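You operate a simulated robot arm through the tools that you are given. There is no shell and no other tool. Be economical: measure what you need, move in short steps, check, and stop when the job is done.

The job below is to be done with a simulated robot arm. You get a single attempt, and the scene is never put back.

Task
Oil the sealer head and work its jaw in and out.
Fine: two to five drops, can back; gap knob round to its end stop, then back to its first stop.

Only the result counts: the job must be done as asked and must still hold three seconds after the hand-in. Knocking over, shifting, dropping, spilling or breaking anything else fails it.

Robot
A 7-joint arm with a two-finger parallel gripper, fixed in place. Base frame: the origin is at the foot of the arm, x ahead of it, y to its left, z up; the work surface is at about z = 0. Readings come in mm, degrees, newtons and seconds.
With the tool pointing down near the work surface it reaches from about 240 to 620 mm from the base axis. Its first joint turns from -66.0 to 66.0 degrees. Payload 2.6 kg.
The tool frame sits at the grasp point between the pads (the TCP): z along the fingers, y along the line on which they close. The tips reach 30 mm beyond it. Largest opening 94 mm; finger width 28, thickness 10; the body of the gripper, 50 by 96 mm, starts 55 mm behind the TCP.
Orientation is that of the tool frame in the base frame, as a unit quaternion [x, y, z, w]. With the fingers straight down and closing along the base's y, the tool's x points along the base's -x, its y along +y and its z along -z.

Tools
- The arm moves only by the tool send_rows. Its argument "rows" is a list of rows, each an object (a shift or turn left out is 0, a gripper value left out holds the last) with "gripper": the finger opening in m, from 0 to 0.094; "travel": the shift along the tool's x, y, z in units of 40 mm (1.0 is 40 mm), a list of three; "dr": the turn, a rotation vector about the tool's x, y, z in units of 8 degrees (1.0 is 8 degrees), a list of three. In form: [{"gripper": gripper, "travel": [x, y, z], "dr": [rx, ry, rz]}, ...]. A call has 1 to 12 rows; each row shifts and turns the commanded pose from where the row before left it, along the tool's axes as they then stand. A call with a number of a shift or a turn outside -1 to 1 is refused whole. Rows are played at 5 a second. More than 50 mm and 8.6 degrees between two rows, or a gripper value outside its range, and nothing of the call is played. Where a pose cannot be reached the arm comes as near as it can. A force on the tool above 40 N (or 10 N above the force at the start of the call, whichever is more), or a blocked arm, ends the call early, and 0.2 s more pass. Each finger travels about 72 mm/s and halts on what it meets, pressing with about 39 N; the grip force reading is that of the motor and also rises with nothing between the fingers. The clock runs only during rows and for 0.2 s after the last one: add rows that do not move to give the fingers time. It gives the time, the measured TCP pose, the force on the tool (base axes), the opening and the grip force at its end, in the units of the frame above (readings bear some noise).
- Cameras (640 x 400 px; columns grow to the right, rows downward): "scene" is fixed at [51.6, 442.6, 576.1]; the picture's right is [-0.62, -0.78, 0.00], its down [-0.36, 0.28, -0.89] and it looks along [0.70, -0.55, -0.46] (base axes); focal length 369 px, centre (320, 200). "wrist" rides on the gripper at [76, 14, -102] in the tool frame; the picture's right is [-0.18, 0.98, 0.00], its down [-0.75, -0.14, -0.64] and it looks along [-0.63, -0.12, 0.77] (tool axes); focal length 243 px, centre (320, 200). There is no depth. A picture from a camera that has moved, and an enlarged one, comes with that camera's place and axes in the base frame and with its lens.
- capture(camera): a new picture of that camera. The clock stands still meanwhile.
- inspect(camera, box): a new picture of the part [left, top, right, bottom] of that camera's present view, enlarged. The clock stands still meanwhile.
- hand_in(): hands the job in; it is judged then, once.

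Work in short steps. Places have to be worked out from the pictures, the camera data and where the tool is seen: move nearer, look again, correct. Check each grasp and each placing, and mend what went wrong. You have 120 turns and 64 pictures in all, those below and enlarged ones among them. Open the gripper and draw the arm clear of the work before you hand the job in, unless the task says otherwise; then end with one line.

The tools are called after ">>>" by a JSON object that holds its "method" and its "body". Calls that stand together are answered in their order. send_rows: Moves the arm, as the interface text tells. Its arguments: {"type":"object","properties":{"rows":{"type":"array","items":{"type":"object","properties":{"gripper":{"type":"number"},"travel":{"type":"array","items":{"type":"number"}},"dr":{"type":"array","items":{"type":"number"}}}}}},"required":["rows"]} The other tools are called the same way: capture (camera) takes a picture; inspect (camera, box) takes an enlarged picture of a part of a camera's view; hand_in () hands the job in.

At the start:

```text
time: 0.0
ee_pos: [355.4, 58.9, 378.8]
tool_rot: [0.0, 1.0, -0.001, 0.0]
force: [0.4, 0.2, 0.3]
grip_width: 93.8
finger_force: 0.1
```

scene: 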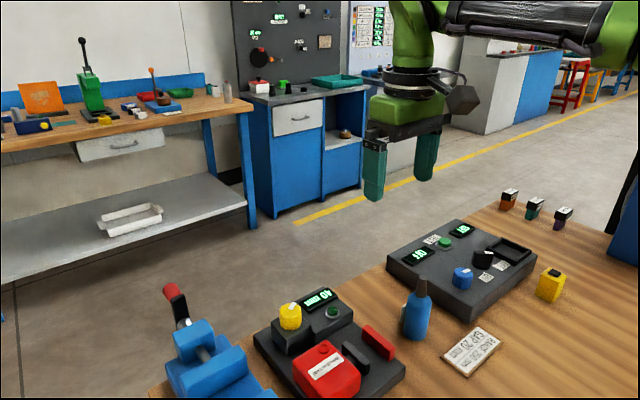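
wrist: 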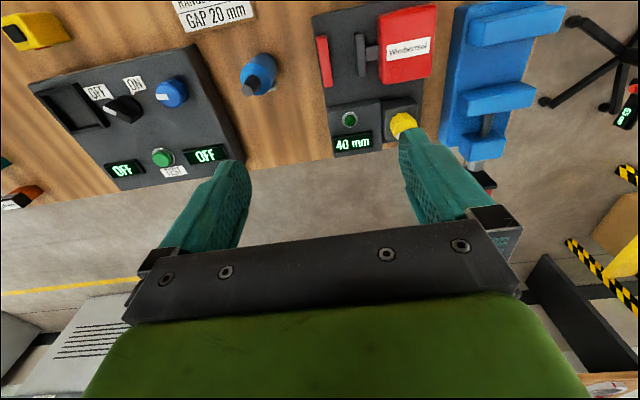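

I start with enlarged views of the work area to identify the devices and labels.

>>> {"method": "inspect", "body": {"camera": "scene", "box": [240, 270, 420, 400]}}

>>> {"method": "inspect", "body": {"camera": "scene", "box": [380, 180, 600, 380]}}

>>> {"method": "inspect", "body": {"camera": "wrist", "box": [220, 0, 560, 200]}}

```text
3.08 times, centred on (330, 335) of scene
camera zoom: at [51.6, 442.6, 576.1], right [-0.62, -0.78, 0.0], down [-0.36, 0.28, -0.89], along [0.7, -0.55, -0.46], focal length 1136 px, centre (289, -215)
```

zoom: 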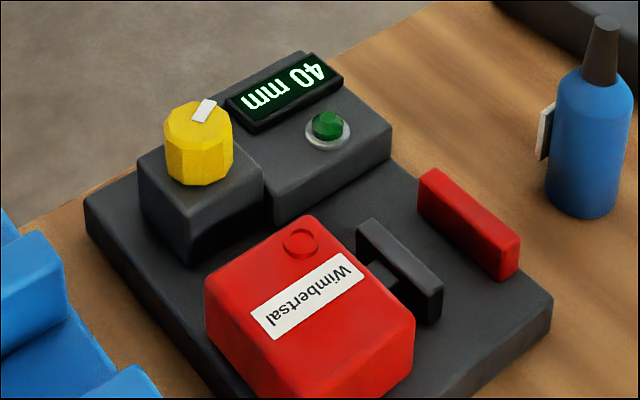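

```text
2.00 times, centred on (490, 280) of scene
camera zoom: at [51.6, 442.6, 576.1], right [-0.62, -0.78, 0.0], down [-0.36, 0.28, -0.89], along [0.7, -0.55, -0.46], focal length 738 px, centre (-20, 40)
```

zoom: 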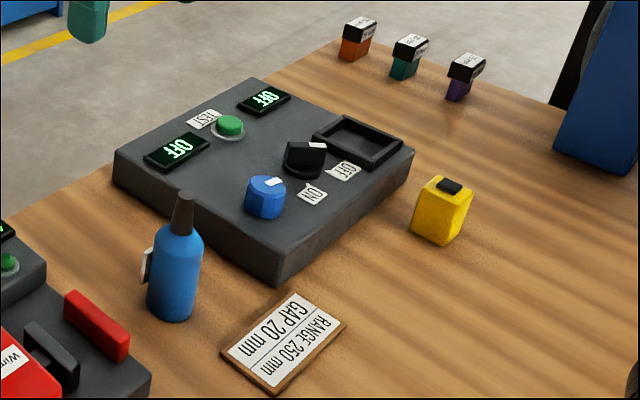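

```text
1.88 times, centred on (390, 100) of wrist
camera zoom: at [280.5, 73.0, 481.2], right [0.18, 0.98, 0.0], down [0.75, -0.14, 0.64], along [0.63, -0.12, -0.77], focal length 457 px, centre (188, 388)
```

zoom: 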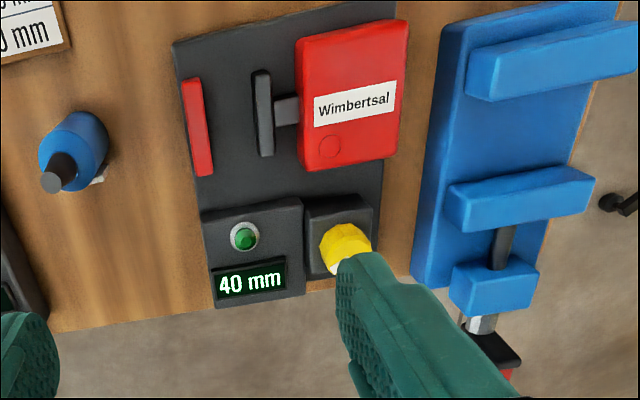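

The red "Wimbertsal" block with the jaw and the yellow knob is the sealer; the blue bottle near (355,-40) is the oil can. I move over the sealer for a closer look at its head and knob.

>>> {"method": "send_rows", "body": {"rows": [{"travel": [0, 0.8, 0.9]}, {"travel": [0, 0.8, 0.9]}, {"travel": [0.4, 0.6, 0.8]}, {"travel": [0.4, 0, 0]}, {}]}}

>>> {"method": "capture", "body": {"camera": "wrist"}}

```text
time: 1.2
ee_pos: [325.7, 145.7, 274.2]
tool_rot: [0.0, 1.0, 0.0, 0.0]
force: [0.3, 1.0, 0.1]
grip_width: 94.0
finger_force: 0.1
```

```text
58 pictures are left
camera wrist: at [248.1, 159.9, 377.1], right [0.18, 0.98, 0.0], down [0.75, -0.14, 0.64], along [0.63, -0.12, -0.77], focal length 243 px, centre (320, 200)
```

wrist: 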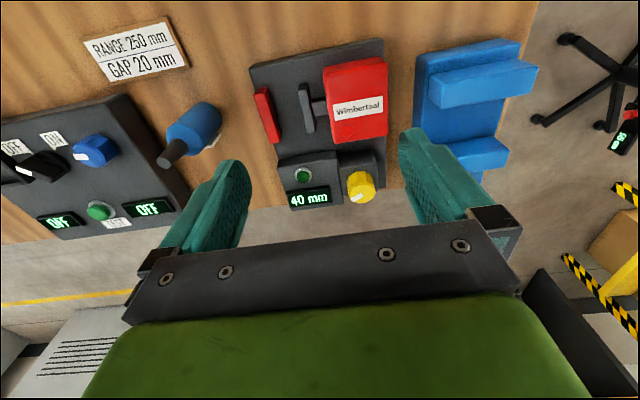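

>>> {"method": "inspect", "body": {"camera": "wrist", "box": [240, 30, 400, 220]}}

>>> {"method": "inspect", "body": {"camera": "wrist", "box": [80, 10, 260, 180]}}

```text
2.11 times, centred on (320, 125) of wrist
camera zoom: at [248.1, 159.9, 377.1], right [0.18, 0.98, 0.0], down [0.75, -0.14, 0.64], along [0.63, -0.12, -0.77], focal length 511 px, centre (320, 358)
```

zoom: 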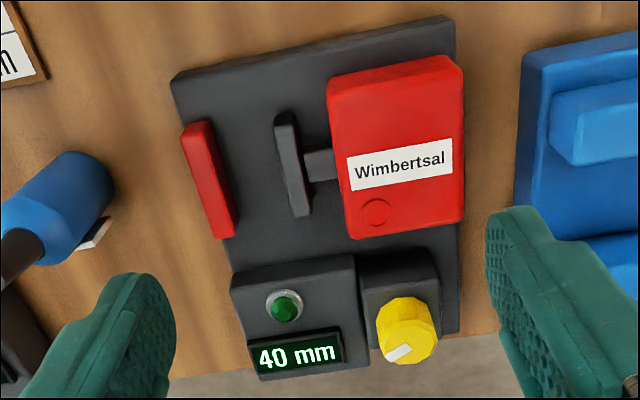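

```text
2.35 times, centred on (170, 95) of wrist
camera zoom: at [248.1, 159.9, 377.1], right [0.18, 0.98, 0.0], down [0.75, -0.14, 0.64], along [0.63, -0.12, -0.77], focal length 571 px, centre (673, 447)
```

zoom: 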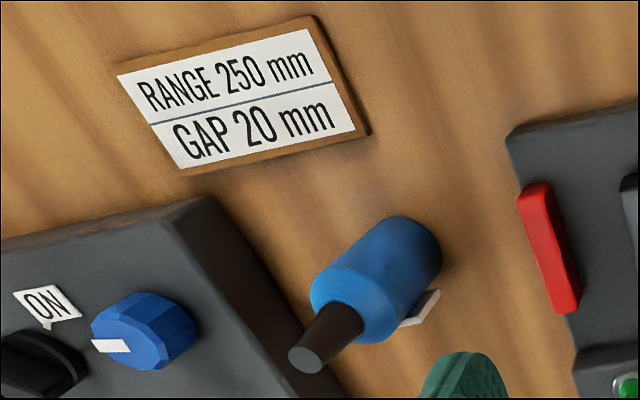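

The sealer's oil spot is the raised ring on the red head near (390,168,68), the knob near (465,182,~95), and the can near (350,-27) with its tip about 155 high and a tag facing (+x,+y). I move back past the can and pitch the tool forward to look at it from the side and test reach.

>>> {"method": "send_rows", "body": {"rows": [{"travel": [0.3, -1, -0.3]}, {"travel": [0.3, -1, 0]}, {"travel": [0.3, -1, 0]}, {"travel": [0.3, -1, 0]}, {"travel": [0.3, -1, 0]}, {"dr": [0, 0, -1]}, {"dr": [0, 0, -1]}, {"dr": [0, 0, -1]}, {"dr": [0, -1, 0]}, {"dr": [0, -1, 0]}, {"dr": [0, -1, 0]}, {}]}}

>>> {"method": "capture", "body": {"camera": "wrist"}}

```text
time: 3.8
ee_pos: [264.2, -53.0, 286.1]
tool_rot: [-0.203, 0.957, 0.043, 0.204]
force: [0.3, -0.1, 0.1]
grip_width: 94.0
finger_force: 0.0
```

```text
55 pictures are left
camera wrist: at [157.2, -85.4, 349.4], right [-0.25, 0.97, 0.07], down [0.45, 0.04, 0.89], along [0.86, 0.25, -0.44], focal length 243 px, centre (320, 200)
```

wrist: 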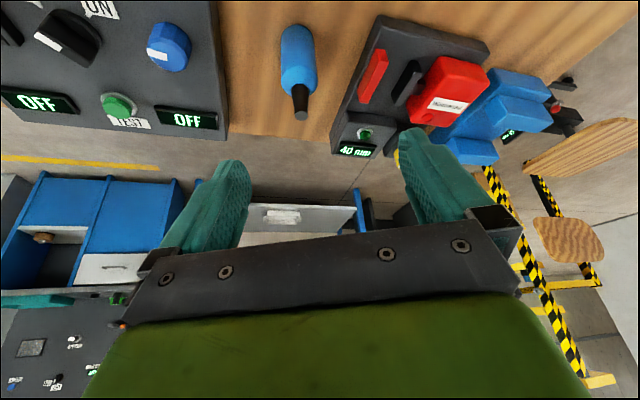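

>>> {"method": "inspect", "body": {"camera": "wrist", "box": [240, 0, 360, 130]}}

```text
3.08 times, centred on (300, 65) of wrist
camera zoom: at [157.2, -85.4, 349.4], right [-0.25, 0.97, 0.07], down [0.45, 0.04, 0.89], along [0.86, 0.25, -0.44], focal length 746 px, centre (382, 615)
```

zoom: 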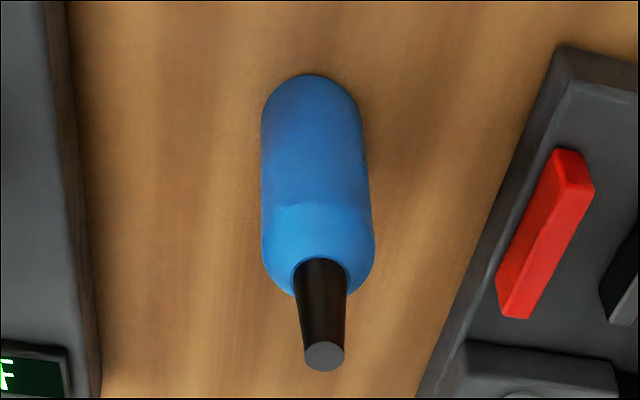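

Can measured at about (356,-38), radius about 23, tip about 141 high; the tag is on its far side. I pitch further towards the horizontal in free air.

>>> {"method": "send_rows", "body": {"rows": [{"dr": [0, -1, 0]}, {"dr": [0, -1, 0]}, {"dr": [0, -1, 0]}, {"dr": [0, -1, 0]}, {}]}}

```text
time: 5.0
ee_pos: [265.4, -51.1, 287.2]
tool_rot: [-0.184, 0.863, 0.098, 0.46]
force: [-0.2, -0.1, 0.9]
grip_width: 93.9
finger_force: 0.0
```

>>> {"method": "send_rows", "body": {"rows": [{"travel": [0.695, -0.126, 0.454]}, {"travel": [0.695, -0.126, 0.454]}, {"travel": [0.695, -0.126, 0.454]}, {"travel": [0.695, -0.126, 0.454]}, {"travel": [0.695, -0.126, 0.454]}, {}]}}

>>> {"method": "capture", "body": {"camera": "wrist"}}

>>> {"method": "capture", "body": {"camera": "scene"}}

```text
time: 6.4
ee_pos: [301.2, -106.6, 139.6]
tool_rot: [-0.185, 0.863, 0.099, 0.46]
force: [-0.7, 0.0, -0.3]
grip_width: 94.0
finger_force: 0.1
out of reach, approached as far as the arm can: row 1, 2, 3, 4, 5
```

```text
53 pictures are left
camera wrist: at [177.1, -145.5, 135.3], right [-0.31, 0.94, 0.15], down [-0.04, -0.17, 0.98], along [0.95, 0.3, 0.09], focal length 243 px, centre (320, 200)
```

wrist: 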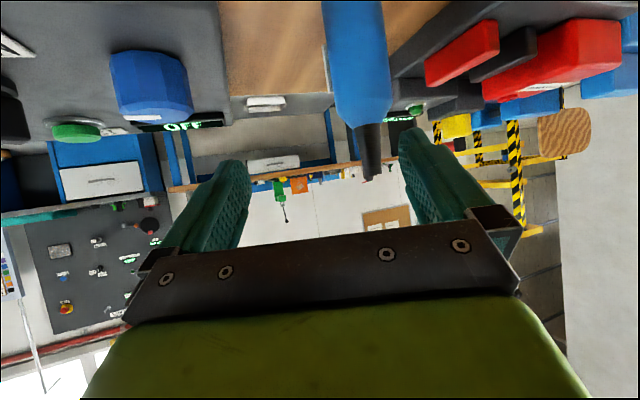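

```text
52 pictures are left
```

scene: 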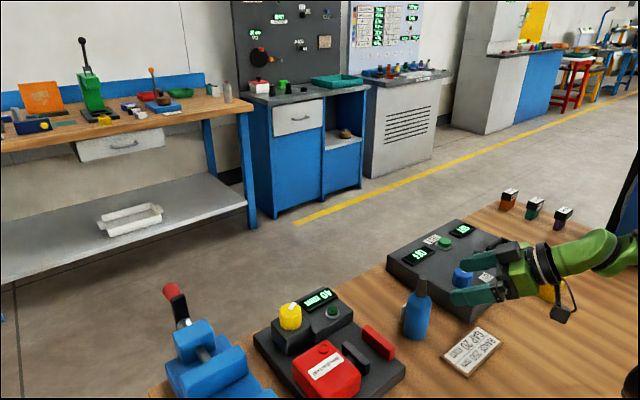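

At this pitch the arm cannot fold back that close. I'll instead rise, place the fingers over the can, and descend so that it passes between the open fingers.

>>> {"method": "send_rows", "body": {"rows": [{"travel": [-0.69, 0, -0.465]}, {"travel": [-0.69, 0, -0.465]}, {"travel": [-0.69, 0, -0.465]}, {"travel": [-0.69, 0, -0.465]}, {}]}}

```text
time: 7.6
ee_pos: [298.2, -104.9, 274.3]
tool_rot: [-0.183, 0.864, 0.097, 0.46]
force: [0.3, -1.1, 0.7]
grip_width: 93.8
finger_force: 0.1
```

>>> {"method": "send_rows", "body": {"rows": [{"travel": [-0.07, 0.313, 0.76]}, {"travel": [-0.07, 0.313, 0.76]}, {"travel": [-0.07, 0.313, 0.76]}, {}]}}

>>> {"method": "capture", "body": {"camera": "wrist"}}

>>> {"method": "capture", "body": {"camera": "scene"}}

```text
time: 8.6
ee_pos: [357.3, -37.8, 229.9]
tool_rot: [-0.183, 0.864, 0.097, 0.459]
force: [-0.1, 0.9, 0.4]
grip_width: 94.1
finger_force: 0.1
```

```text
51 pictures are left
camera wrist: at [235.2, -78.1, 224.4], right [-0.31, 0.94, 0.15], down [-0.04, -0.17, 0.98], along [0.95, 0.29, 0.09], focal length 243 px, centre (320, 200)
```

wrist: 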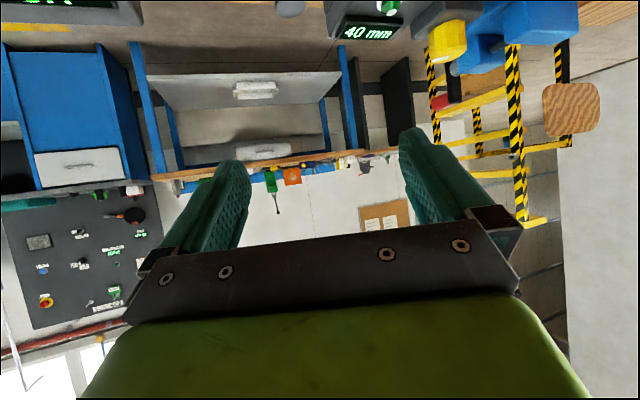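

```text
50 pictures are left
```

scene: 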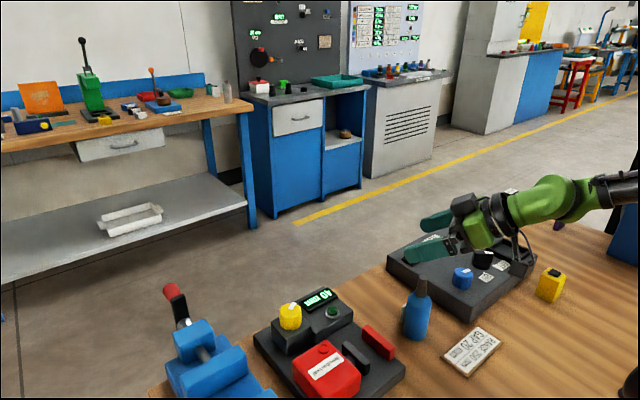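

TCP is over the can axis (projection of the expected tip matches the scene). I descend part way and check.

>>> {"method": "send_rows", "body": {"rows": [{"travel": [0.57, 0, 0.384]}, {"travel": [0.57, 0, 0.384]}, {"travel": [0.57, 0, 0.384]}, {"travel": [0.57, 0, 0.384]}, {}]}}

>>> {"method": "inspect", "body": {"camera": "wrist", "box": [180, 0, 480, 240]}}

>>> {"method": "inspect", "body": {"camera": "scene", "box": [360, 200, 600, 380]}}

```text
time: 9.8
ee_pos: [356.7, -39.4, 203.1]
tool_rot: [-0.184, 0.863, 0.098, 0.459]
force: [0.3, 0.1, 0.1]
grip_width: 94.1
finger_force: 0.0
out of reach, approached as far as the arm can: row 2, 3, 4
```

```text
1.67 times, centred on (330, 120) of wrist
camera zoom: at [234.4, -78.3, 198.1], right [-0.31, 0.94, 0.15], down [-0.04, -0.17, 0.98], along [0.95, 0.29, 0.09], focal length 404 px, centre (303, 333)
```

zoom: 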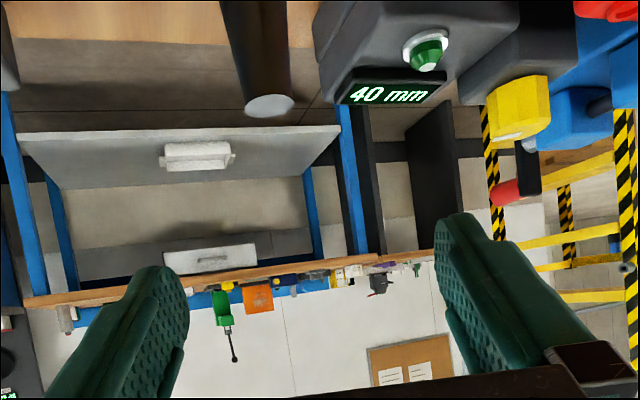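

```text
2.22 times, centred on (480, 290) of scene
camera zoom: at [51.6, 442.6, 576.1], right [-0.62, -0.78, 0.0], down [-0.36, 0.28, -0.89], along [0.7, -0.55, -0.46], focal length 820 px, centre (-36, 0)
```

zoom: 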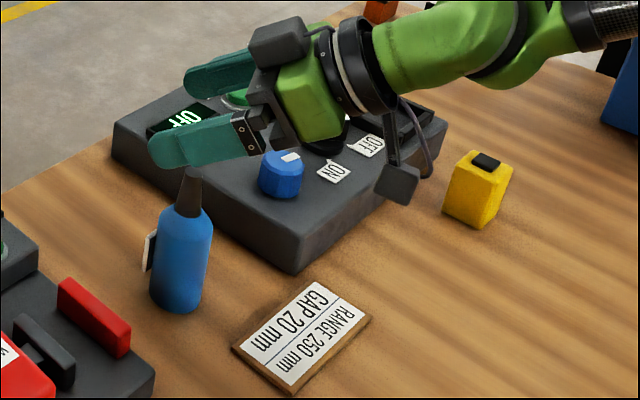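

Descent along this azimuth is reach-limited. I rise a little and yaw the tool about the vertical to azimuth ~50° (in line with the tag), which gives the wrist more room, then descend again.

>>> {"method": "send_rows", "body": {"rows": [{"travel": [-0.5, 0, -0.34]}, {"dr": [-0.829, 0, -0.559]}, {"dr": [-0.829, 0, -0.559]}, {"dr": [-0.829, 0, -0.559]}, {}, {"travel": [0.5, 0, 0.34]}, {"travel": [0.5, 0, 0.34]}, {}]}}

```text
time: 11.6
ee_pos: [343.3, -38.2, 194.6]
tool_rot: [-0.347, 0.823, 0.174, 0.415]
force: [0.5, 0.5, -1.0]
grip_width: 93.9
finger_force: 0.1
out of reach, approached as far as the arm can: row 4, 6
```

>>> {"method": "send_rows", "body": {"rows": [{"travel": [0.2, -0.1, 0.25]}, {"travel": [0.4, -0.1, 0.4]}, {"travel": [0.4, 0, 0.4]}, {}]}}

```text
time: 12.6
ee_pos: [356.2, -37.3, 137.5]
tool_rot: [-0.347, 0.823, 0.174, 0.415]
force: [-0.5, -0.7, -0.2]
grip_width: 94.4
finger_force: 0.0
```

Reach is fine here now. Quick check of the alignment before going lower.

>>> {"method": "inspect", "body": {"camera": "wrist", "box": [180, 0, 480, 240]}}

>>> {"method": "inspect", "body": {"camera": "scene", "box": [360, 200, 600, 380]}}

```text
1.67 times, centred on (330, 120) of wrist
camera zoom: at [257.7, -118.5, 137.7], right [-0.63, 0.77, 0.15], down [0.05, -0.15, 0.99], along [0.78, 0.63, 0.05], focal length 404 px, centre (303, 333)
```

zoom: 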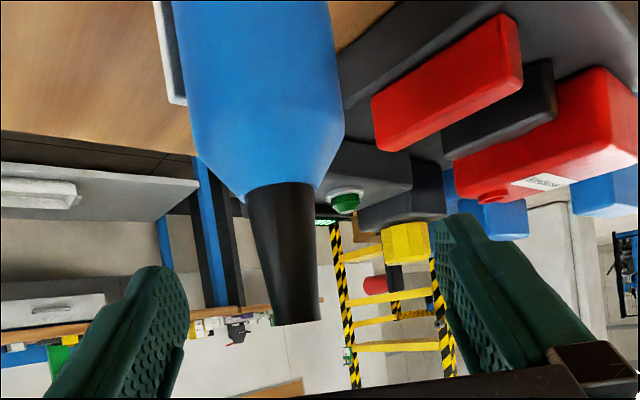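

```text
2.22 times, centred on (480, 290) of scene
camera zoom: at [51.6, 442.6, 576.1], right [-0.62, -0.78, 0.0], down [-0.36, 0.28, -0.89], along [0.7, -0.55, -0.46], focal length 820 px, centre (-36, 0)
```

zoom: 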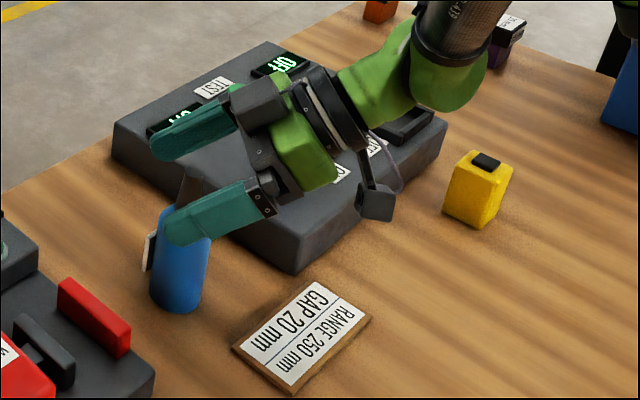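

The tag turns out to be a plate facing +x (seen on the left edge from both sides), so a 45° grasp would hit it. I rise, yaw back to about 17° and steepen to about 46°, which should keep the plate between the fingers and stay in reach.

>>> {"method": "send_rows", "body": {"rows": [{"travel": [-0.6, 0, -0.45]}, {"travel": [-0.6, 0, -0.45]}, {"dr": [0, 0.6, 0]}, {"dr": [0, 0.6, 0]}, {"dr": [0.64, 0, 0.64]}, {"dr": [0.64, 0, 0.64]}, {"dr": [0.64, 0, 0.64]}, {"dr": [0.64, 0, 0.64]}, {}]}}

```text
time: 14.6
ee_pos: [356.2, -38.6, 197.1]
tool_rot: [-0.135, 0.917, 0.05, 0.371]
force: [-0.6, -0.1, 0.4]
grip_width: 93.7
finger_force: 0.0
```

>>> {"method": "send_rows", "body": {"rows": [{"travel": [0.475, 0, 0.492]}, {"travel": [0.475, 0, 0.492]}, {"travel": [0.475, 0, 0.492]}, {}]}}

>>> {"method": "capture", "body": {"camera": "wrist"}}

```text
time: 15.6
ee_pos: [356.0, -37.9, 116.0]
tool_rot: [-0.136, 0.917, 0.049, 0.371]
force: [0.3, 0.1, -0.2]
grip_width: 94.1
finger_force: 0.1
```

```text
45 pictures are left
camera wrist: at [232.1, -60.6, 136.4], right [-0.16, 0.98, 0.12], down [0.13, -0.1, 0.99], along [0.98, 0.17, -0.11], focal length 243 px, centre (320, 200)
```

wrist: 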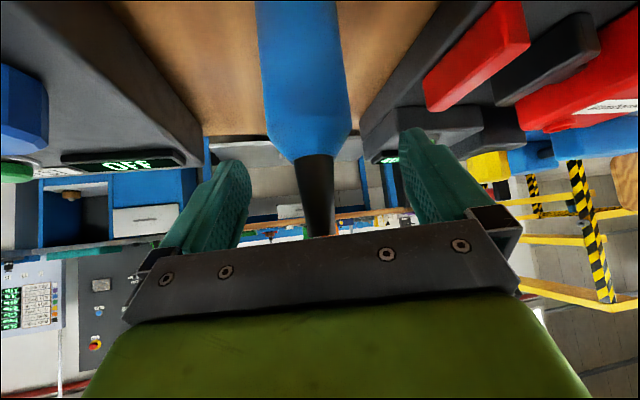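

Can is centred between the fingers within ~2 mm. I descend to grip height and start closing to just outside the body.

>>> {"method": "send_rows", "body": {"rows": [{"travel": [0.5, -0.05, 0.52]}, {"travel": [0.5, 0, 0.52]}, {}, {"gripper": 0.062}, {}]}}

>>> {"method": "capture", "body": {"camera": "wrist"}}

>>> {"method": "inspect", "body": {"camera": "scene", "box": [360, 200, 600, 380]}}

```text
time: 16.8
ee_pos: [358.1, -40.1, 57.3]
tool_rot: [-0.137, 0.917, 0.05, 0.372]
force: [-0.5, 0.0, -0.1]
grip_width: 62.0
finger_force: 0.1
```

```text
44 pictures are left
camera wrist: at [232.9, -63.1, 78.6], right [-0.16, 0.98, 0.12], down [0.13, -0.1, 0.99], along [0.98, 0.17, -0.11], focal length 243 px, centre (320, 200)
```

wrist: 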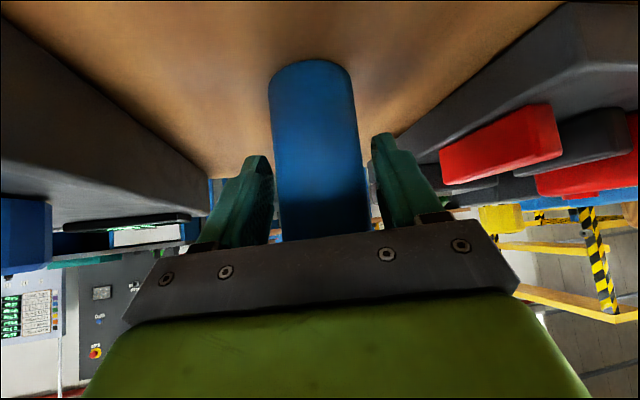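

```text
2.22 times, centred on (480, 290) of scene
camera zoom: at [51.6, 442.6, 576.1], right [-0.62, -0.78, 0.0], down [-0.36, 0.28, -0.89], along [0.7, -0.55, -0.46], focal length 820 px, centre (-36, 0)
```

zoom: 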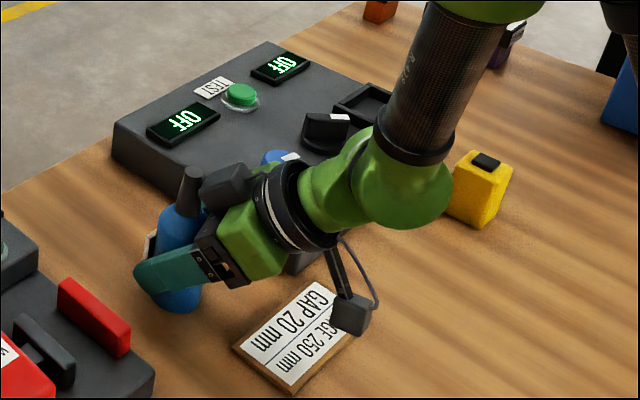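

The can is between the fingers, tag plate ahead. I close on it.

>>> {"method": "send_rows", "body": {"rows": [{"gripper": 0.054}, {"gripper": 0.049}, {"gripper": 0.045}, {"gripper": 0.04}, {}, {}]}}

```text
time: 18.2
ee_pos: [357.3, -40.1, 57.0]
tool_rot: [-0.137, 0.917, 0.05, 0.371]
force: [0.5, 0.5, 1.1]
grip_width: 49.0
finger_force: 38.8
```

Gripped at 49 mm. I lift it straight up.

>>> {"method": "send_rows", "body": {"rows": [{"travel": [-0.26, 0, -0.27]}, {"travel": [-0.52, 0, -0.54]}, {"travel": [-0.52, 0, -0.54]}, {"travel": [-0.52, 0, -0.54]}, {"travel": [-0.52, 0, -0.54]}, {}]}}

>>> {"method": "capture", "body": {"camera": "scene"}}

```text
time: 19.6
ee_pos: [356.8, -39.3, 192.8]
tool_rot: [-0.137, 0.917, 0.049, 0.372]
force: [-0.9, 0.6, -2.1]
grip_width: 49.0
finger_force: 38.5
```

```text
42 pictures are left
```

scene: 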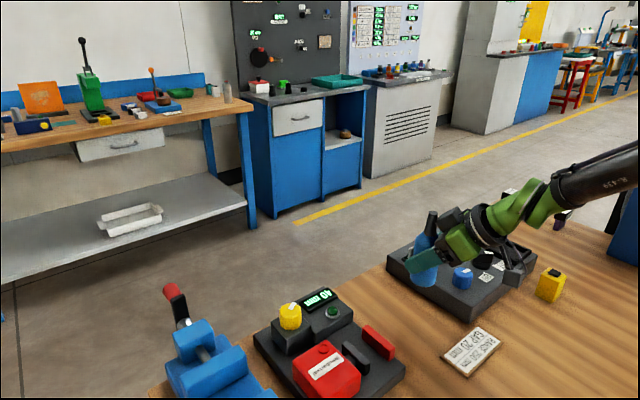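

The can is lifted cleanly. I move it up and out a little and yaw it so the scene camera can read the tag.

>>> {"method": "send_rows", "body": {"rows": [{"travel": [-0.6, 0.2, 0.1]}, {"travel": [-0.6, 0.2, 0.1]}, {"dr": [-0.694, 0, -0.718]}, {"dr": [-0.694, 0, -0.718]}, {"dr": [-0.694, 0, -0.718]}, {"dr": [-0.694, 0, -0.718]}, {"dr": [-0.694, 0, -0.718]}, {"dr": [-0.694, 0, -0.718]}, {"dr": [-0.694, 0, -0.718]}, {"dr": [-0.694, 0, -0.718]}, {"dr": [-0.694, 0, -0.718]}, {}]}}

>>> {"method": "inspect", "body": {"camera": "scene", "box": [360, 160, 540, 280]}}

```text
time: 22.2
ee_pos: [391.1, -10.8, 219.8]
tool_rot: [-0.649, 0.665, 0.257, 0.265]
force: [-0.4, 1.2, -2.4]
grip_width: 49.1
finger_force: 38.5
```

```text
3.33 times, centred on (450, 220) of scene
camera zoom: at [51.6, 442.6, 576.1], right [-0.62, -0.78, 0.0], down [-0.36, 0.28, -0.89], along [0.7, -0.55, -0.46], focal length 1231 px, centre (-113, 133)
```

zoom: 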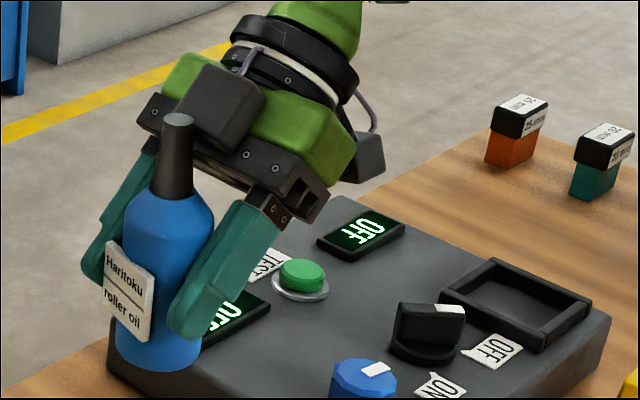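

>>> {"method": "inspect", "body": {"camera": "scene", "box": [480, 170, 640, 310]}}

>>> {"method": "inspect", "body": {"camera": "scene", "box": [150, 270, 420, 400]}}

```text
2.86 times, centred on (560, 240) of scene
camera zoom: at [51.6, 442.6, 576.1], right [-0.62, -0.78, 0.0], down [-0.36, 0.28, -0.89], along [0.7, -0.55, -0.46], focal length 1055 px, centre (-366, 86)
```

zoom: 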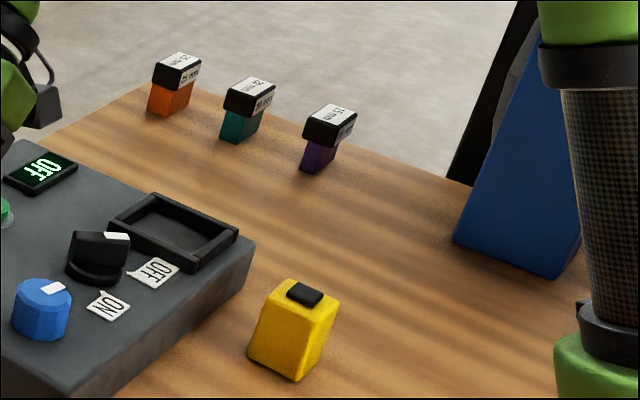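

```text
2.37 times, centred on (285, 335) of scene
camera zoom: at [51.6, 442.6, 576.1], right [-0.62, -0.78, 0.0], down [-0.36, 0.28, -0.89], along [0.7, -0.55, -0.46], focal length 875 px, centre (403, -120)
```

zoom: 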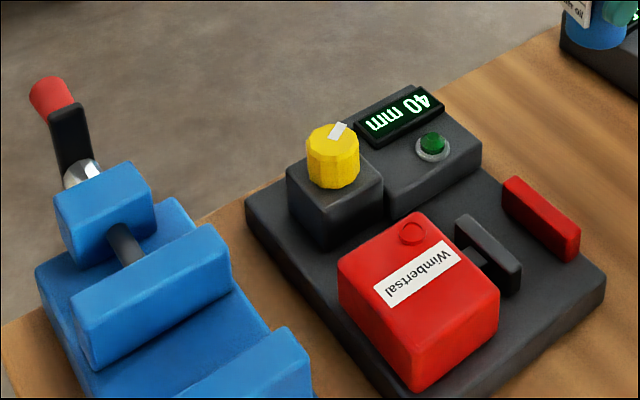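

The tag reads "roller oil"; it is the only oil can, gripped 80 mm below its tip. The port is at about (389,168,71). I now raise the tool's pitch to near horizontal, pivoting about the nozzle tip here in free space (can still upright-ish, tilt below 60°).

>>> {"method": "send_rows", "body": {"rows": [{"travel": [-0.213, 0, 0.179], "dr": [0, -1, 0]}, {"travel": [-0.213, 0, 0.179], "dr": [0, -1, 0]}, {"travel": [-0.213, 0, 0.179], "dr": [0, -1, 0]}, {"travel": [-0.213, 0, 0.179], "dr": [0, -1, 0]}, {"travel": [-0.213, 0, 0.179], "dr": [0, -1, 0]}, {"travel": [-0.213, 0, 0.179], "dr": [0, -1, 0]}, {}]}}

```text
time: 23.8
ee_pos: [392.5, 46.4, 245.3]
tool_rot: [-0.487, 0.499, 0.5, 0.514]
force: [-0.3, -0.2, -2.5]
grip_width: 49.0
finger_force: 38.9
```

Reached fine: the tool is horizontal pointing +y. One more pitch step, then a partial roll about the tool axis (nozzle swinging via +x), staying short of horizontal nozzle.

>>> {"method": "send_rows", "body": {"rows": [{"travel": [-0.213, 0, 0.179], "dr": [0, -1, 0]}, {"travel": [-0.0135, 0.193, 0], "dr": [0, 0, 1]}, {"travel": [-0.0135, 0.193, 0], "dr": [0, 0, 1]}, {"travel": [-0.0135, 0.193, 0], "dr": [0, 0, 1]}, {"travel": [-0.0135, 0.193, 0], "dr": [0, 0, 1]}, {"travel": [-0.0135, 0.193, 0], "dr": [0, 0, 1]}, {}]}}

>>> {"method": "capture", "body": {"camera": "scene"}}

```text
time: 25.4
ee_pos: [356.7, 53.0, 267.4]
tool_rot: [-0.266, 0.589, 0.688, 0.331]
force: [-0.3, -0.7, -2.5]
grip_width: 49.0
finger_force: 39.3
```

```text
38 pictures are left
```

scene: 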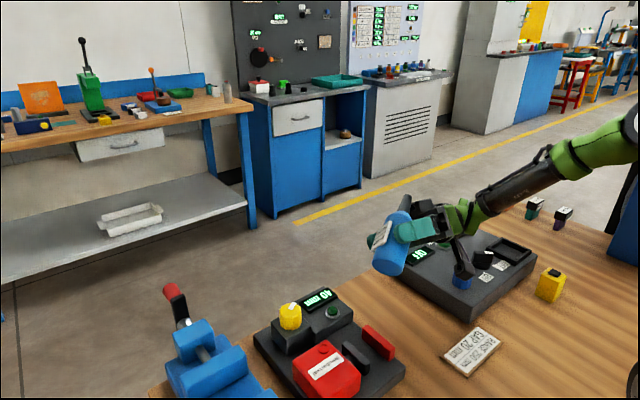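

Tip is at (391,-11,300), nozzle 24° above horizontal. I carry it over the port, tip to about (389,168,200).

>>> {"method": "send_rows", "body": {"rows": [{"travel": [0.512, -0.389, 0.805]}, {"travel": [0.512, -0.389, 0.805]}, {"travel": [0.512, -0.389, 0.805]}, {"travel": [0.512, -0.389, 0.805]}, {"travel": [0.512, -0.389, 0.805]}, {}]}}

>>> {"method": "capture", "body": {"camera": "scene"}}

```text
time: 26.8
ee_pos: [355.8, 233.3, 164.8]
tool_rot: [-0.266, 0.59, 0.686, 0.332]
force: [0.4, 0.1, -0.5]
grip_width: 48.5
finger_force: 38.6
```

```text
37 pictures are left
```

scene: 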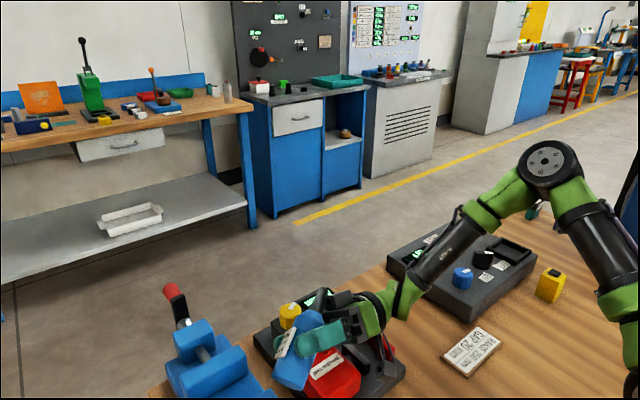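

>>> {"method": "inspect", "body": {"camera": "scene", "box": [240, 270, 420, 400]}}

```text
3.08 times, centred on (330, 335) of scene
camera zoom: at [51.6, 442.6, 576.1], right [-0.62, -0.78, 0.0], down [-0.36, 0.28, -0.89], along [0.7, -0.55, -0.46], focal length 1136 px, centre (289, -215)
```

zoom: 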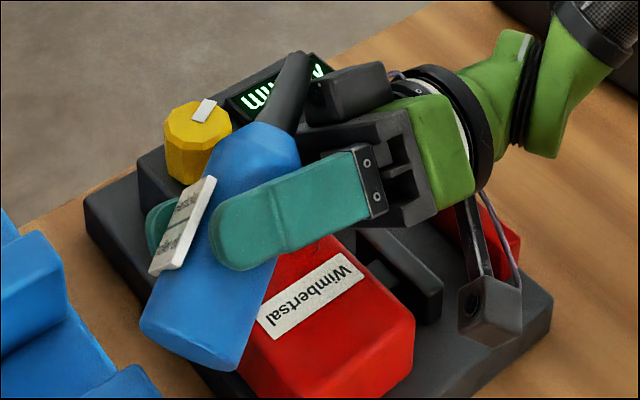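

Tip is right over the port at z≈197 as predicted. I roll on to a nozzle about 5° above horizontal, pivoting at the tip.

>>> {"method": "send_rows", "body": {"rows": [{"travel": [-0.0135, 0.193, 0], "dr": [0, 0, 1]}, {"travel": [-0.0135, 0.193, 0], "dr": [0, 0, 1]}, {"travel": [-0.0135, 0.193, 0], "dr": [0, 0, 1]}, {"travel": [-0.0135, 0.193, 0], "dr": [0, 0, 1]}, {}]}}

```text
time: 28.0
ee_pos: [337.8, 230.0, 189.5]
tool_rot: [-0.094, 0.639, 0.752, 0.129]
force: [-0.8, -0.9, -1.9]
grip_width: 48.6
finger_force: 39.4
```

>>> {"method": "send_rows", "body": {"rows": [{"travel": [0.063, -0.041, -0.041], "dr": [0, 0, 1]}, {"travel": [0.03, -0.05, -0.041], "dr": [0, 0, 1]}, {"travel": [-0.005, -0.053, -0.041], "dr": [0, 0, 1]}]}}

>>> {"method": "inspect", "body": {"camera": "scene", "box": [240, 270, 420, 400]}}

```text
time: 28.8
ee_pos: [335.7, 225.6, 183.2]
tool_rot: [0.042, 0.645, 0.763, -0.03]
force: [0.4, 1.0, -2.0]
grip_width: 48.9
finger_force: 39.0
```

```text
3.08 times, centred on (330, 335) of scene
camera zoom: at [51.6, 442.6, 576.1], right [-0.62, -0.78, 0.0], down [-0.36, 0.28, -0.89], along [0.7, -0.55, -0.46], focal length 1136 px, centre (289, -215)
```

zoom: 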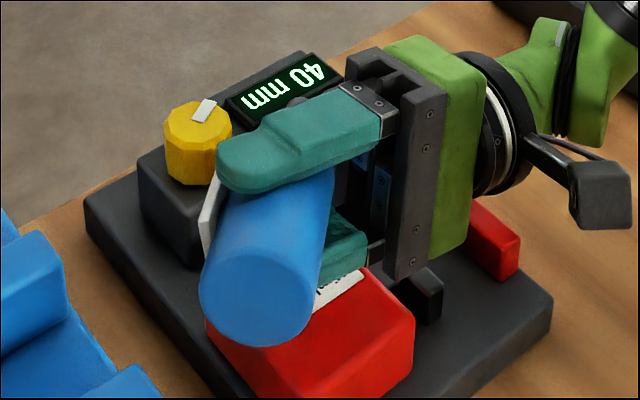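

Tip is at (389.5,168.5,168), nozzle 11° below horizontal, exactly above the port. I continue the roll while lowering the tip towards the port, then look.

>>> {"method": "send_rows", "body": {"rows": [{"travel": [-0.04, -0.052, -0.041], "dr": [0, 0, 1]}, {"travel": [-0.073, -0.046, -0.041], "dr": [0, 0, 1]}, {"travel": [-0.105, -0.036, -0.041], "dr": [0, 0, 1]}, {"travel": [-0.137, -0.02, -0.041], "dr": [0, 0, 1]}, {"travel": [-0.165, -0.001, -0.041], "dr": [0, 0, 1]}, {"travel": [-0.19, 0.022, -0.041], "dr": [0, 0, 1]}, {"travel": [-0.212, 0.048, -0.041], "dr": [0, 0, 1]}]}}

>>> {"method": "inspect", "body": {"camera": "scene", "box": [240, 270, 420, 400]}}

```text
time: 30.4
ee_pos: [364.9, 218.2, 156.7]
tool_rot: [0.34, 0.55, 0.659, -0.384]
force: [0.4, -0.4, -2.3]
grip_width: 48.9
finger_force: 39.4
```

```text
3.08 times, centred on (330, 335) of scene
camera zoom: at [51.6, 442.6, 576.1], right [-0.62, -0.78, 0.0], down [-0.36, 0.28, -0.89], along [0.7, -0.55, -0.46], focal length 1136 px, centre (289, -215)
```

zoom: 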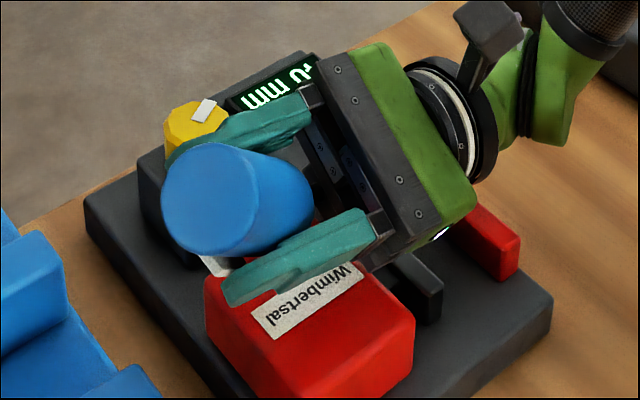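

Tip is at (390,169,99), nozzle 46° down. The port is still hidden from the scene camera; I roll a little further so that it comes into view.

>>> {"method": "send_rows", "body": {"rows": [{"travel": [-0.12, 0.15, -0.02], "dr": [0, 0, 1]}, {"travel": [-0.12, 0.16, -0.02], "dr": [0, 0, 1]}]}}

>>> {"method": "inspect", "body": {"camera": "scene", "box": [280, 310, 360, 370]}}

>>> {"method": "capture", "body": {"camera": "wrist"}}

```text
time: 31.0
ee_pos: [381.5, 216.6, 152.4]
tool_rot: [0.413, 0.497, 0.599, -0.473]
force: [-0.1, -0.6, -1.8]
grip_width: 48.8
finger_force: 39.0
```

```text
6.67 times, centred on (320, 340) of scene
camera zoom: at [51.6, 442.6, 576.1], right [-0.62, -0.78, 0.0], down [-0.36, 0.28, -0.89], along [0.7, -0.55, -0.46], focal length 2461 px, centre (320, -733)
```

zoom: 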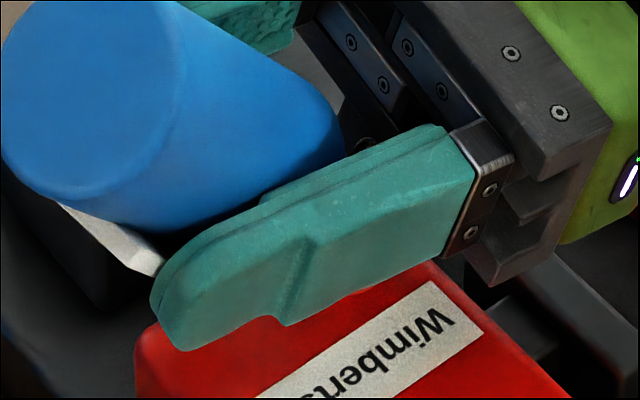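

```text
32 pictures are left
camera wrist: at [375.5, 102.3, 212.4], right [1.0, -0.03, 0.02], down [0.01, -0.51, -0.86], along [0.04, 0.86, -0.51], focal length 243 px, centre (320, 200)
```

wrist: 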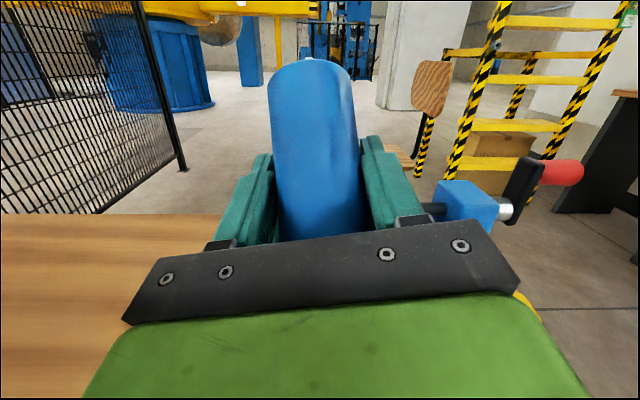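

Numerically the tip is (392,169,89), pointing 52° down right above the port, but the finger hides it. As the pour rate is unknown, I turn the nozzle back up right away and then look at the port.

>>> {"method": "send_rows", "body": {"rows": [{"travel": [0.228, -0.142, 0.041], "dr": [0, 0, -1]}, {"travel": [0.219, -0.109, 0.041], "dr": [0, 0, -1]}, {"travel": [0.205, -0.077, 0.041], "dr": [0, 0, -1]}, {"travel": [0.187, -0.048, 0.041], "dr": [0, 0, -1]}, {"travel": [0.164, -0.022, 0.041], "dr": [0, 0, -1]}, {"travel": [0.139, 0.001, 0.041], "dr": [0, 0, -1]}, {"travel": [0.11, 0.02, 0.041], "dr": [0, 0, -1]}, {"travel": [0.079, 0.036, 0.041], "dr": [0, 0, -1]}, {"travel": [0.047, 0.046, 0.041], "dr": [0, 0, -1]}, {"travel": [0.013, 0.052, 0.041], "dr": [0, 0, -1]}, {"travel": [-0.023, 0.053, 0.041], "dr": [0, 0, -1]}, {"travel": [-0.056, 0.05, 0.041], "dr": [0, 0, -1]}]}}

```text
time: 33.6
ee_pos: [339.0, 231.0, 202.9]
tool_rot: [-0.094, 0.64, 0.751, 0.131]
force: [0.8, 0.1, -2.1]
grip_width: 48.5
finger_force: 39.1
```

>>> {"method": "send_rows", "body": {"rows": [{"travel": [-0.0135, -0.193, 0], "dr": [0, 0, -1]}, {"travel": [-0.0135, -0.193, 0], "dr": [0, 0, -1]}, {"travel": [-0.0135, -0.193, 0], "dr": [0, 0, -1]}, {"travel": [-0.0135, -0.193, 0], "dr": [0, 0, -1]}, {"travel": [0, 0, -1]}, {"travel": [0, 0, -1]}, {"travel": [0, 0, -1]}, {"travel": [0, 0, -1]}, {}]}}

>>> {"method": "inspect", "body": {"camera": "scene", "box": [240, 280, 400, 400]}}

```text
time: 35.6
ee_pos: [351.2, 76.4, 150.9]
tool_rot: [-0.266, 0.589, 0.687, 0.332]
force: [-0.3, -0.3, -1.3]
grip_width: 48.5
finger_force: 39.5
```

```text
3.33 times, centred on (320, 340) of scene
camera zoom: at [51.6, 442.6, 576.1], right [-0.62, -0.78, 0.0], down [-0.36, 0.28, -0.89], along [0.7, -0.55, -0.46], focal length 1231 px, centre (320, -267)
```

zoom: 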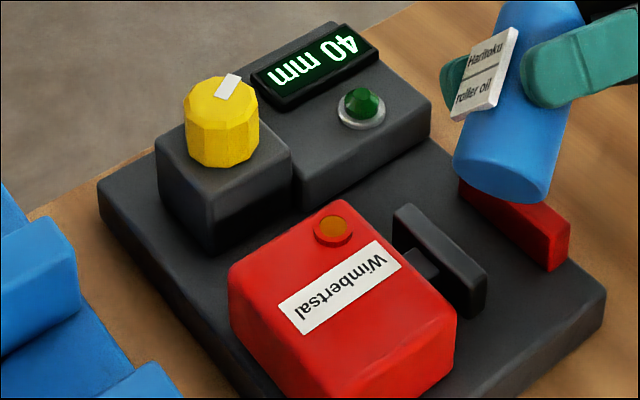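

The port now holds amber oil, with no spill around it. I look closely to judge the quantity.

>>> {"method": "inspect", "body": {"camera": "scene", "box": [305, 322, 345, 347]}}

```text
16.00 times, centred on (325, 334) of scene
camera zoom: at [51.6, 442.6, 576.1], right [-0.62, -0.78, 0.0], down [-0.36, 0.28, -0.89], along [0.7, -0.55, -0.46], focal length 5907 px, centre (240, -1952)
```

zoom: 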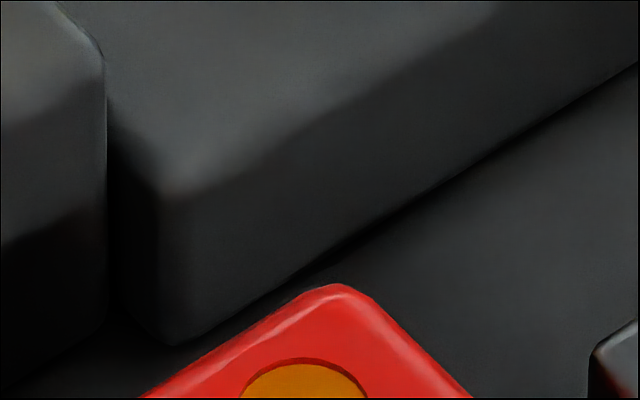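

>>> {"method": "inspect", "body": {"camera": "scene", "box": [307, 335, 339, 355]}}

```text
16.00 times, centred on (323, 345) of scene
camera zoom: at [51.6, 442.6, 576.1], right [-0.62, -0.78, 0.0], down [-0.36, 0.28, -0.89], along [0.7, -0.55, -0.46], focal length 5907 px, centre (272, -2120)
```

zoom: 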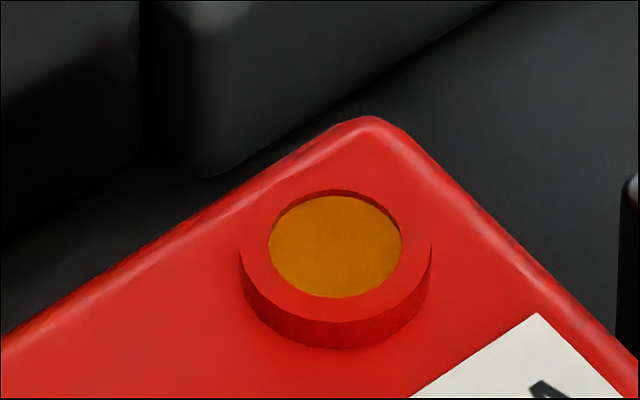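

Oil fills the cup just below its rim, nothing spilled. The nozzle was past horizontal for only a few seconds, so I judge the dose to be right and do not add more. I carry the can back: raise, then roll and pitch it upright, reversing the earlier motion.

>>> {"method": "send_rows", "body": {"rows": [{"travel": [-0.79, 0.591, -0.03]}, {"travel": [-0.79, 0.591, -0.03]}, {"travel": [-0.79, 0.591, -0.03]}, {"travel": [-0.0135, -0.193, 0], "dr": [0, 0, -1]}, {"travel": [-0.0135, -0.193, 0], "dr": [0, 0, -1]}, {"travel": [-0.0135, -0.193, 0], "dr": [0, 0, -1]}, {"travel": [-0.0135, -0.193, 0], "dr": [0, 0, -1]}, {"travel": [-0.0135, -0.193, 0], "dr": [0, 0, -1]}, {}]}}

>>> {"method": "send_rows", "body": {"rows": [{"travel": [0.186, 0, -0.207], "dr": [0, 1, 0]}, {"travel": [0.186, 0, -0.207], "dr": [0, 1, 0]}, {"travel": [0.186, 0, -0.207], "dr": [0, 1, 0]}, {"travel": [0.186, 0, -0.207], "dr": [0, 1, 0]}, {"travel": [0.186, 0, -0.207], "dr": [0, 1, 0]}, {"travel": [0.186, 0, -0.207], "dr": [0, 1, 0]}, {"travel": [0.186, 0, -0.207], "dr": [0, 1, 0]}, {}]}}

```text
time: 37.6
ee_pos: [393.1, 53.7, 253.8]
tool_rot: [-0.453, 0.462, 0.531, 0.547]
force: [0.4, -0.1, -2.1]
grip_width: 49.0
finger_force: 39.0
```

```text
time: 39.4
ee_pos: [391.6, -12.3, 219.7]
tool_rot: [-0.649, 0.665, 0.257, 0.265]
force: [-0.1, -0.1, -1.9]
grip_width: 48.6
finger_force: 38.9
```

Back at the earlier upright pose. I yaw back 72° and return to above the can's place.

>>> {"method": "send_rows", "body": {"rows": [{"dr": [0.694, 0, 0.718]}, {"dr": [0.694, 0, 0.718]}, {"dr": [0.694, 0, 0.718]}, {"dr": [0.694, 0, 0.718]}, {"dr": [0.694, 0, 0.718]}, {"dr": [0.694, 0, 0.718]}, {"dr": [0.694, 0, 0.718]}, {"dr": [0.694, 0, 0.718]}, {"dr": [0.694, 0, 0.718]}, {"travel": [0.6, -0.2, -0.1]}, {"travel": [0.6, -0.2, -0.1]}, {}]}}

```text
time: 42.0
ee_pos: [359.7, -39.8, 192.8]
tool_rot: [-0.136, 0.917, 0.05, 0.371]
force: [-0.2, -0.6, -2.6]
grip_width: 48.5
finger_force: 39.2
```

>>> {"method": "send_rows", "body": {"rows": [{"travel": [0.591, 0.004, 0.591]}, {"travel": [0.591, 0.004, 0.591]}, {"travel": [0.591, 0.004, 0.591]}, {"travel": [0.55, 0.004, 0.55]}, {}]}}

>>> {"method": "inspect", "body": {"camera": "scene", "box": [360, 220, 520, 380]}}

```text
time: 43.2
ee_pos: [355.1, -41.7, 61.6]
tool_rot: [-0.136, 0.917, 0.05, 0.371]
force: [0.0, -0.4, -1.1]
grip_width: 48.8
finger_force: 38.9
```

```text
2.50 times, centred on (440, 300) of scene
camera zoom: at [51.6, 442.6, 576.1], right [-0.62, -0.78, 0.0], down [-0.36, 0.28, -0.89], along [0.7, -0.55, -0.46], focal length 923 px, centre (20, -50)
```

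zoom: 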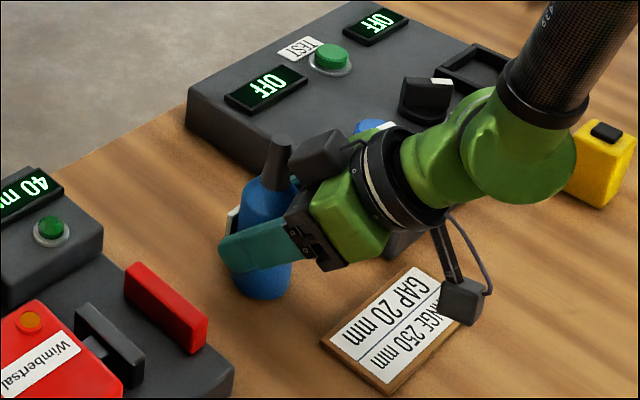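

>>> {"method": "send_rows", "body": {"rows": [{"travel": [0.014, 0.011, 0.06]}, {"travel": [0.013, 0.011, 0.06]}, {}, {}]}}

```text
time: 44.2
ee_pos: [359.5, -40.1, 57.5]
tool_rot: [-0.136, 0.916, 0.049, 0.373]
force: [-7.7, 0.2, 22.6]
grip_width: 48.8
finger_force: 38.9
```

The can is on the table with some push (22 N); I ease up a touch.

>>> {"method": "send_rows", "body": {"rows": [{"travel": [-0.01, 0, -0.012]}, {}]}}

```text
time: 44.8
ee_pos: [358.4, -39.3, 58.7]
tool_rot: [-0.136, 0.917, 0.049, 0.372]
force: [5.6, 0.0, 8.6]
grip_width: 48.7
finger_force: 39.2
```

Light contact remains; I release in small steps.

>>> {"method": "send_rows", "body": {"rows": [{"gripper": 0.05}, {"gripper": 0.053}, {"gripper": 0.06}, {"gripper": 0.075}, {"gripper": 0.094}, {}]}}

>>> {"method": "inspect", "body": {"camera": "scene", "box": [360, 220, 520, 380]}}

>>> {"method": "capture", "body": {"camera": "wrist"}}

```text
time: 46.2
ee_pos: [358.2, -40.5, 58.6]
tool_rot: [-0.137, 0.917, 0.049, 0.371]
force: [0.2, 0.8, -1.0]
grip_width: 94.0
finger_force: 0.0
```

```text
2.50 times, centred on (440, 300) of scene
camera zoom: at [51.6, 442.6, 576.1], right [-0.62, -0.78, 0.0], down [-0.36, 0.28, -0.89], along [0.7, -0.55, -0.46], focal length 923 px, centre (20, -50)
```

zoom: 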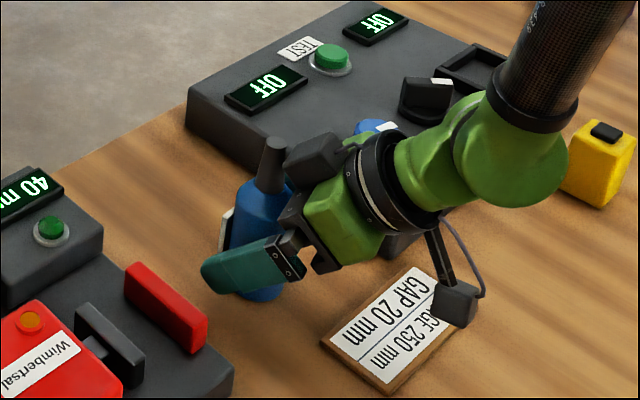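

```text
26 pictures are left
camera wrist: at [233.2, -62.8, 78.9], right [-0.16, 0.98, 0.12], down [0.13, -0.1, 0.99], along [0.98, 0.17, -0.11], focal length 243 px, centre (320, 200)
```

wrist: 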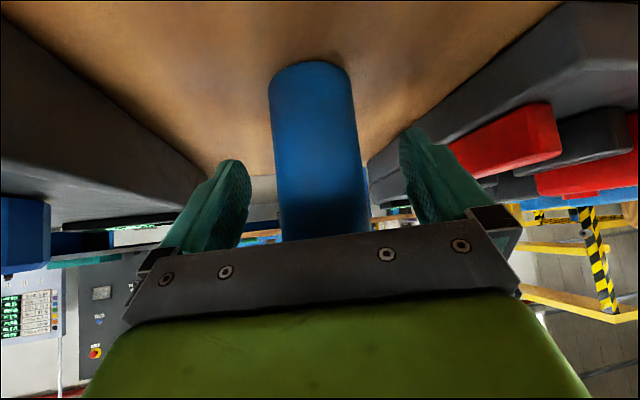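

The can stands upright where it was. I withdraw upwards and bring the tool back to pointing straight down.

>>> {"method": "send_rows", "body": {"rows": [{"travel": [-0.52, 0, -0.54]}, {"travel": [-0.52, 0, -0.54]}, {"travel": [-0.52, 0, -0.54]}, {"travel": [-0.52, 0, -0.54]}, {"travel": [-0.52, 0, -0.54]}, {"travel": [-0.52, 0, -0.54]}, {"dr": [0, 1, 0]}, {"dr": [0, 1, 0]}, {"dr": [0, 1, 0]}, {"dr": [0, 1, 0]}, {"dr": [0, 1, 0]}, {"dr": [0, 0.5, 0]}]}}

```text
time: 48.8
ee_pos: [357.3, -38.6, 237.4]
tool_rot: [-0.146, 0.989, -0.005, 0.001]
force: [-0.3, -0.5, 0.1]
grip_width: 93.9
finger_force: 0.0
```

>>> {"method": "send_rows", "body": {"rows": [{"dr": [0, 0, 1]}, {"dr": [0, 0, 1.0]}, {"dr": [0, 0, 0.1]}, {"travel": [-0.346, 0.92, 0.0]}, {"travel": [-0.346, 0.92, 0]}, {"travel": [-0.346, 0.92, 0]}, {"travel": [-0.346, 0.92, 0]}, {"travel": [-0.346, 0.92, 0]}, {"travel": [-0.346, 0.92, 0]}, {}]}}

>>> {"method": "capture", "body": {"camera": "wrist"}}

>>> {"method": "inspect", "body": {"camera": "scene", "box": [260, 280, 360, 360]}}

```text
time: 51.0
ee_pos: [439.8, 182.7, 234.6]
tool_rot: [0.001, 1.0, -0.005, 0.001]
force: [0.8, 0.2, -0.7]
grip_width: 94.1
finger_force: 0.0
```

```text
25 pictures are left
camera wrist: at [364.2, 198.0, 337.7], right [0.19, 0.98, -0.01], down [0.75, -0.14, 0.65], along [0.63, -0.13, -0.76], focal length 243 px, centre (320, 200)
```

wrist: 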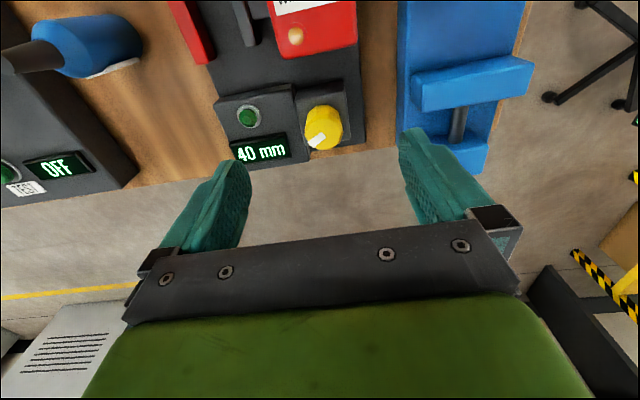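

```text
5.00 times, centred on (310, 320) of scene
camera zoom: at [51.6, 442.6, 576.1], right [-0.62, -0.78, 0.0], down [-0.36, 0.28, -0.89], along [0.7, -0.55, -0.46], focal length 1846 px, centre (370, -400)
```

zoom: 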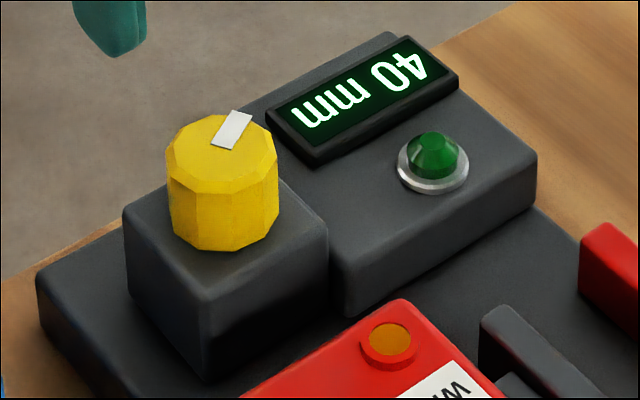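

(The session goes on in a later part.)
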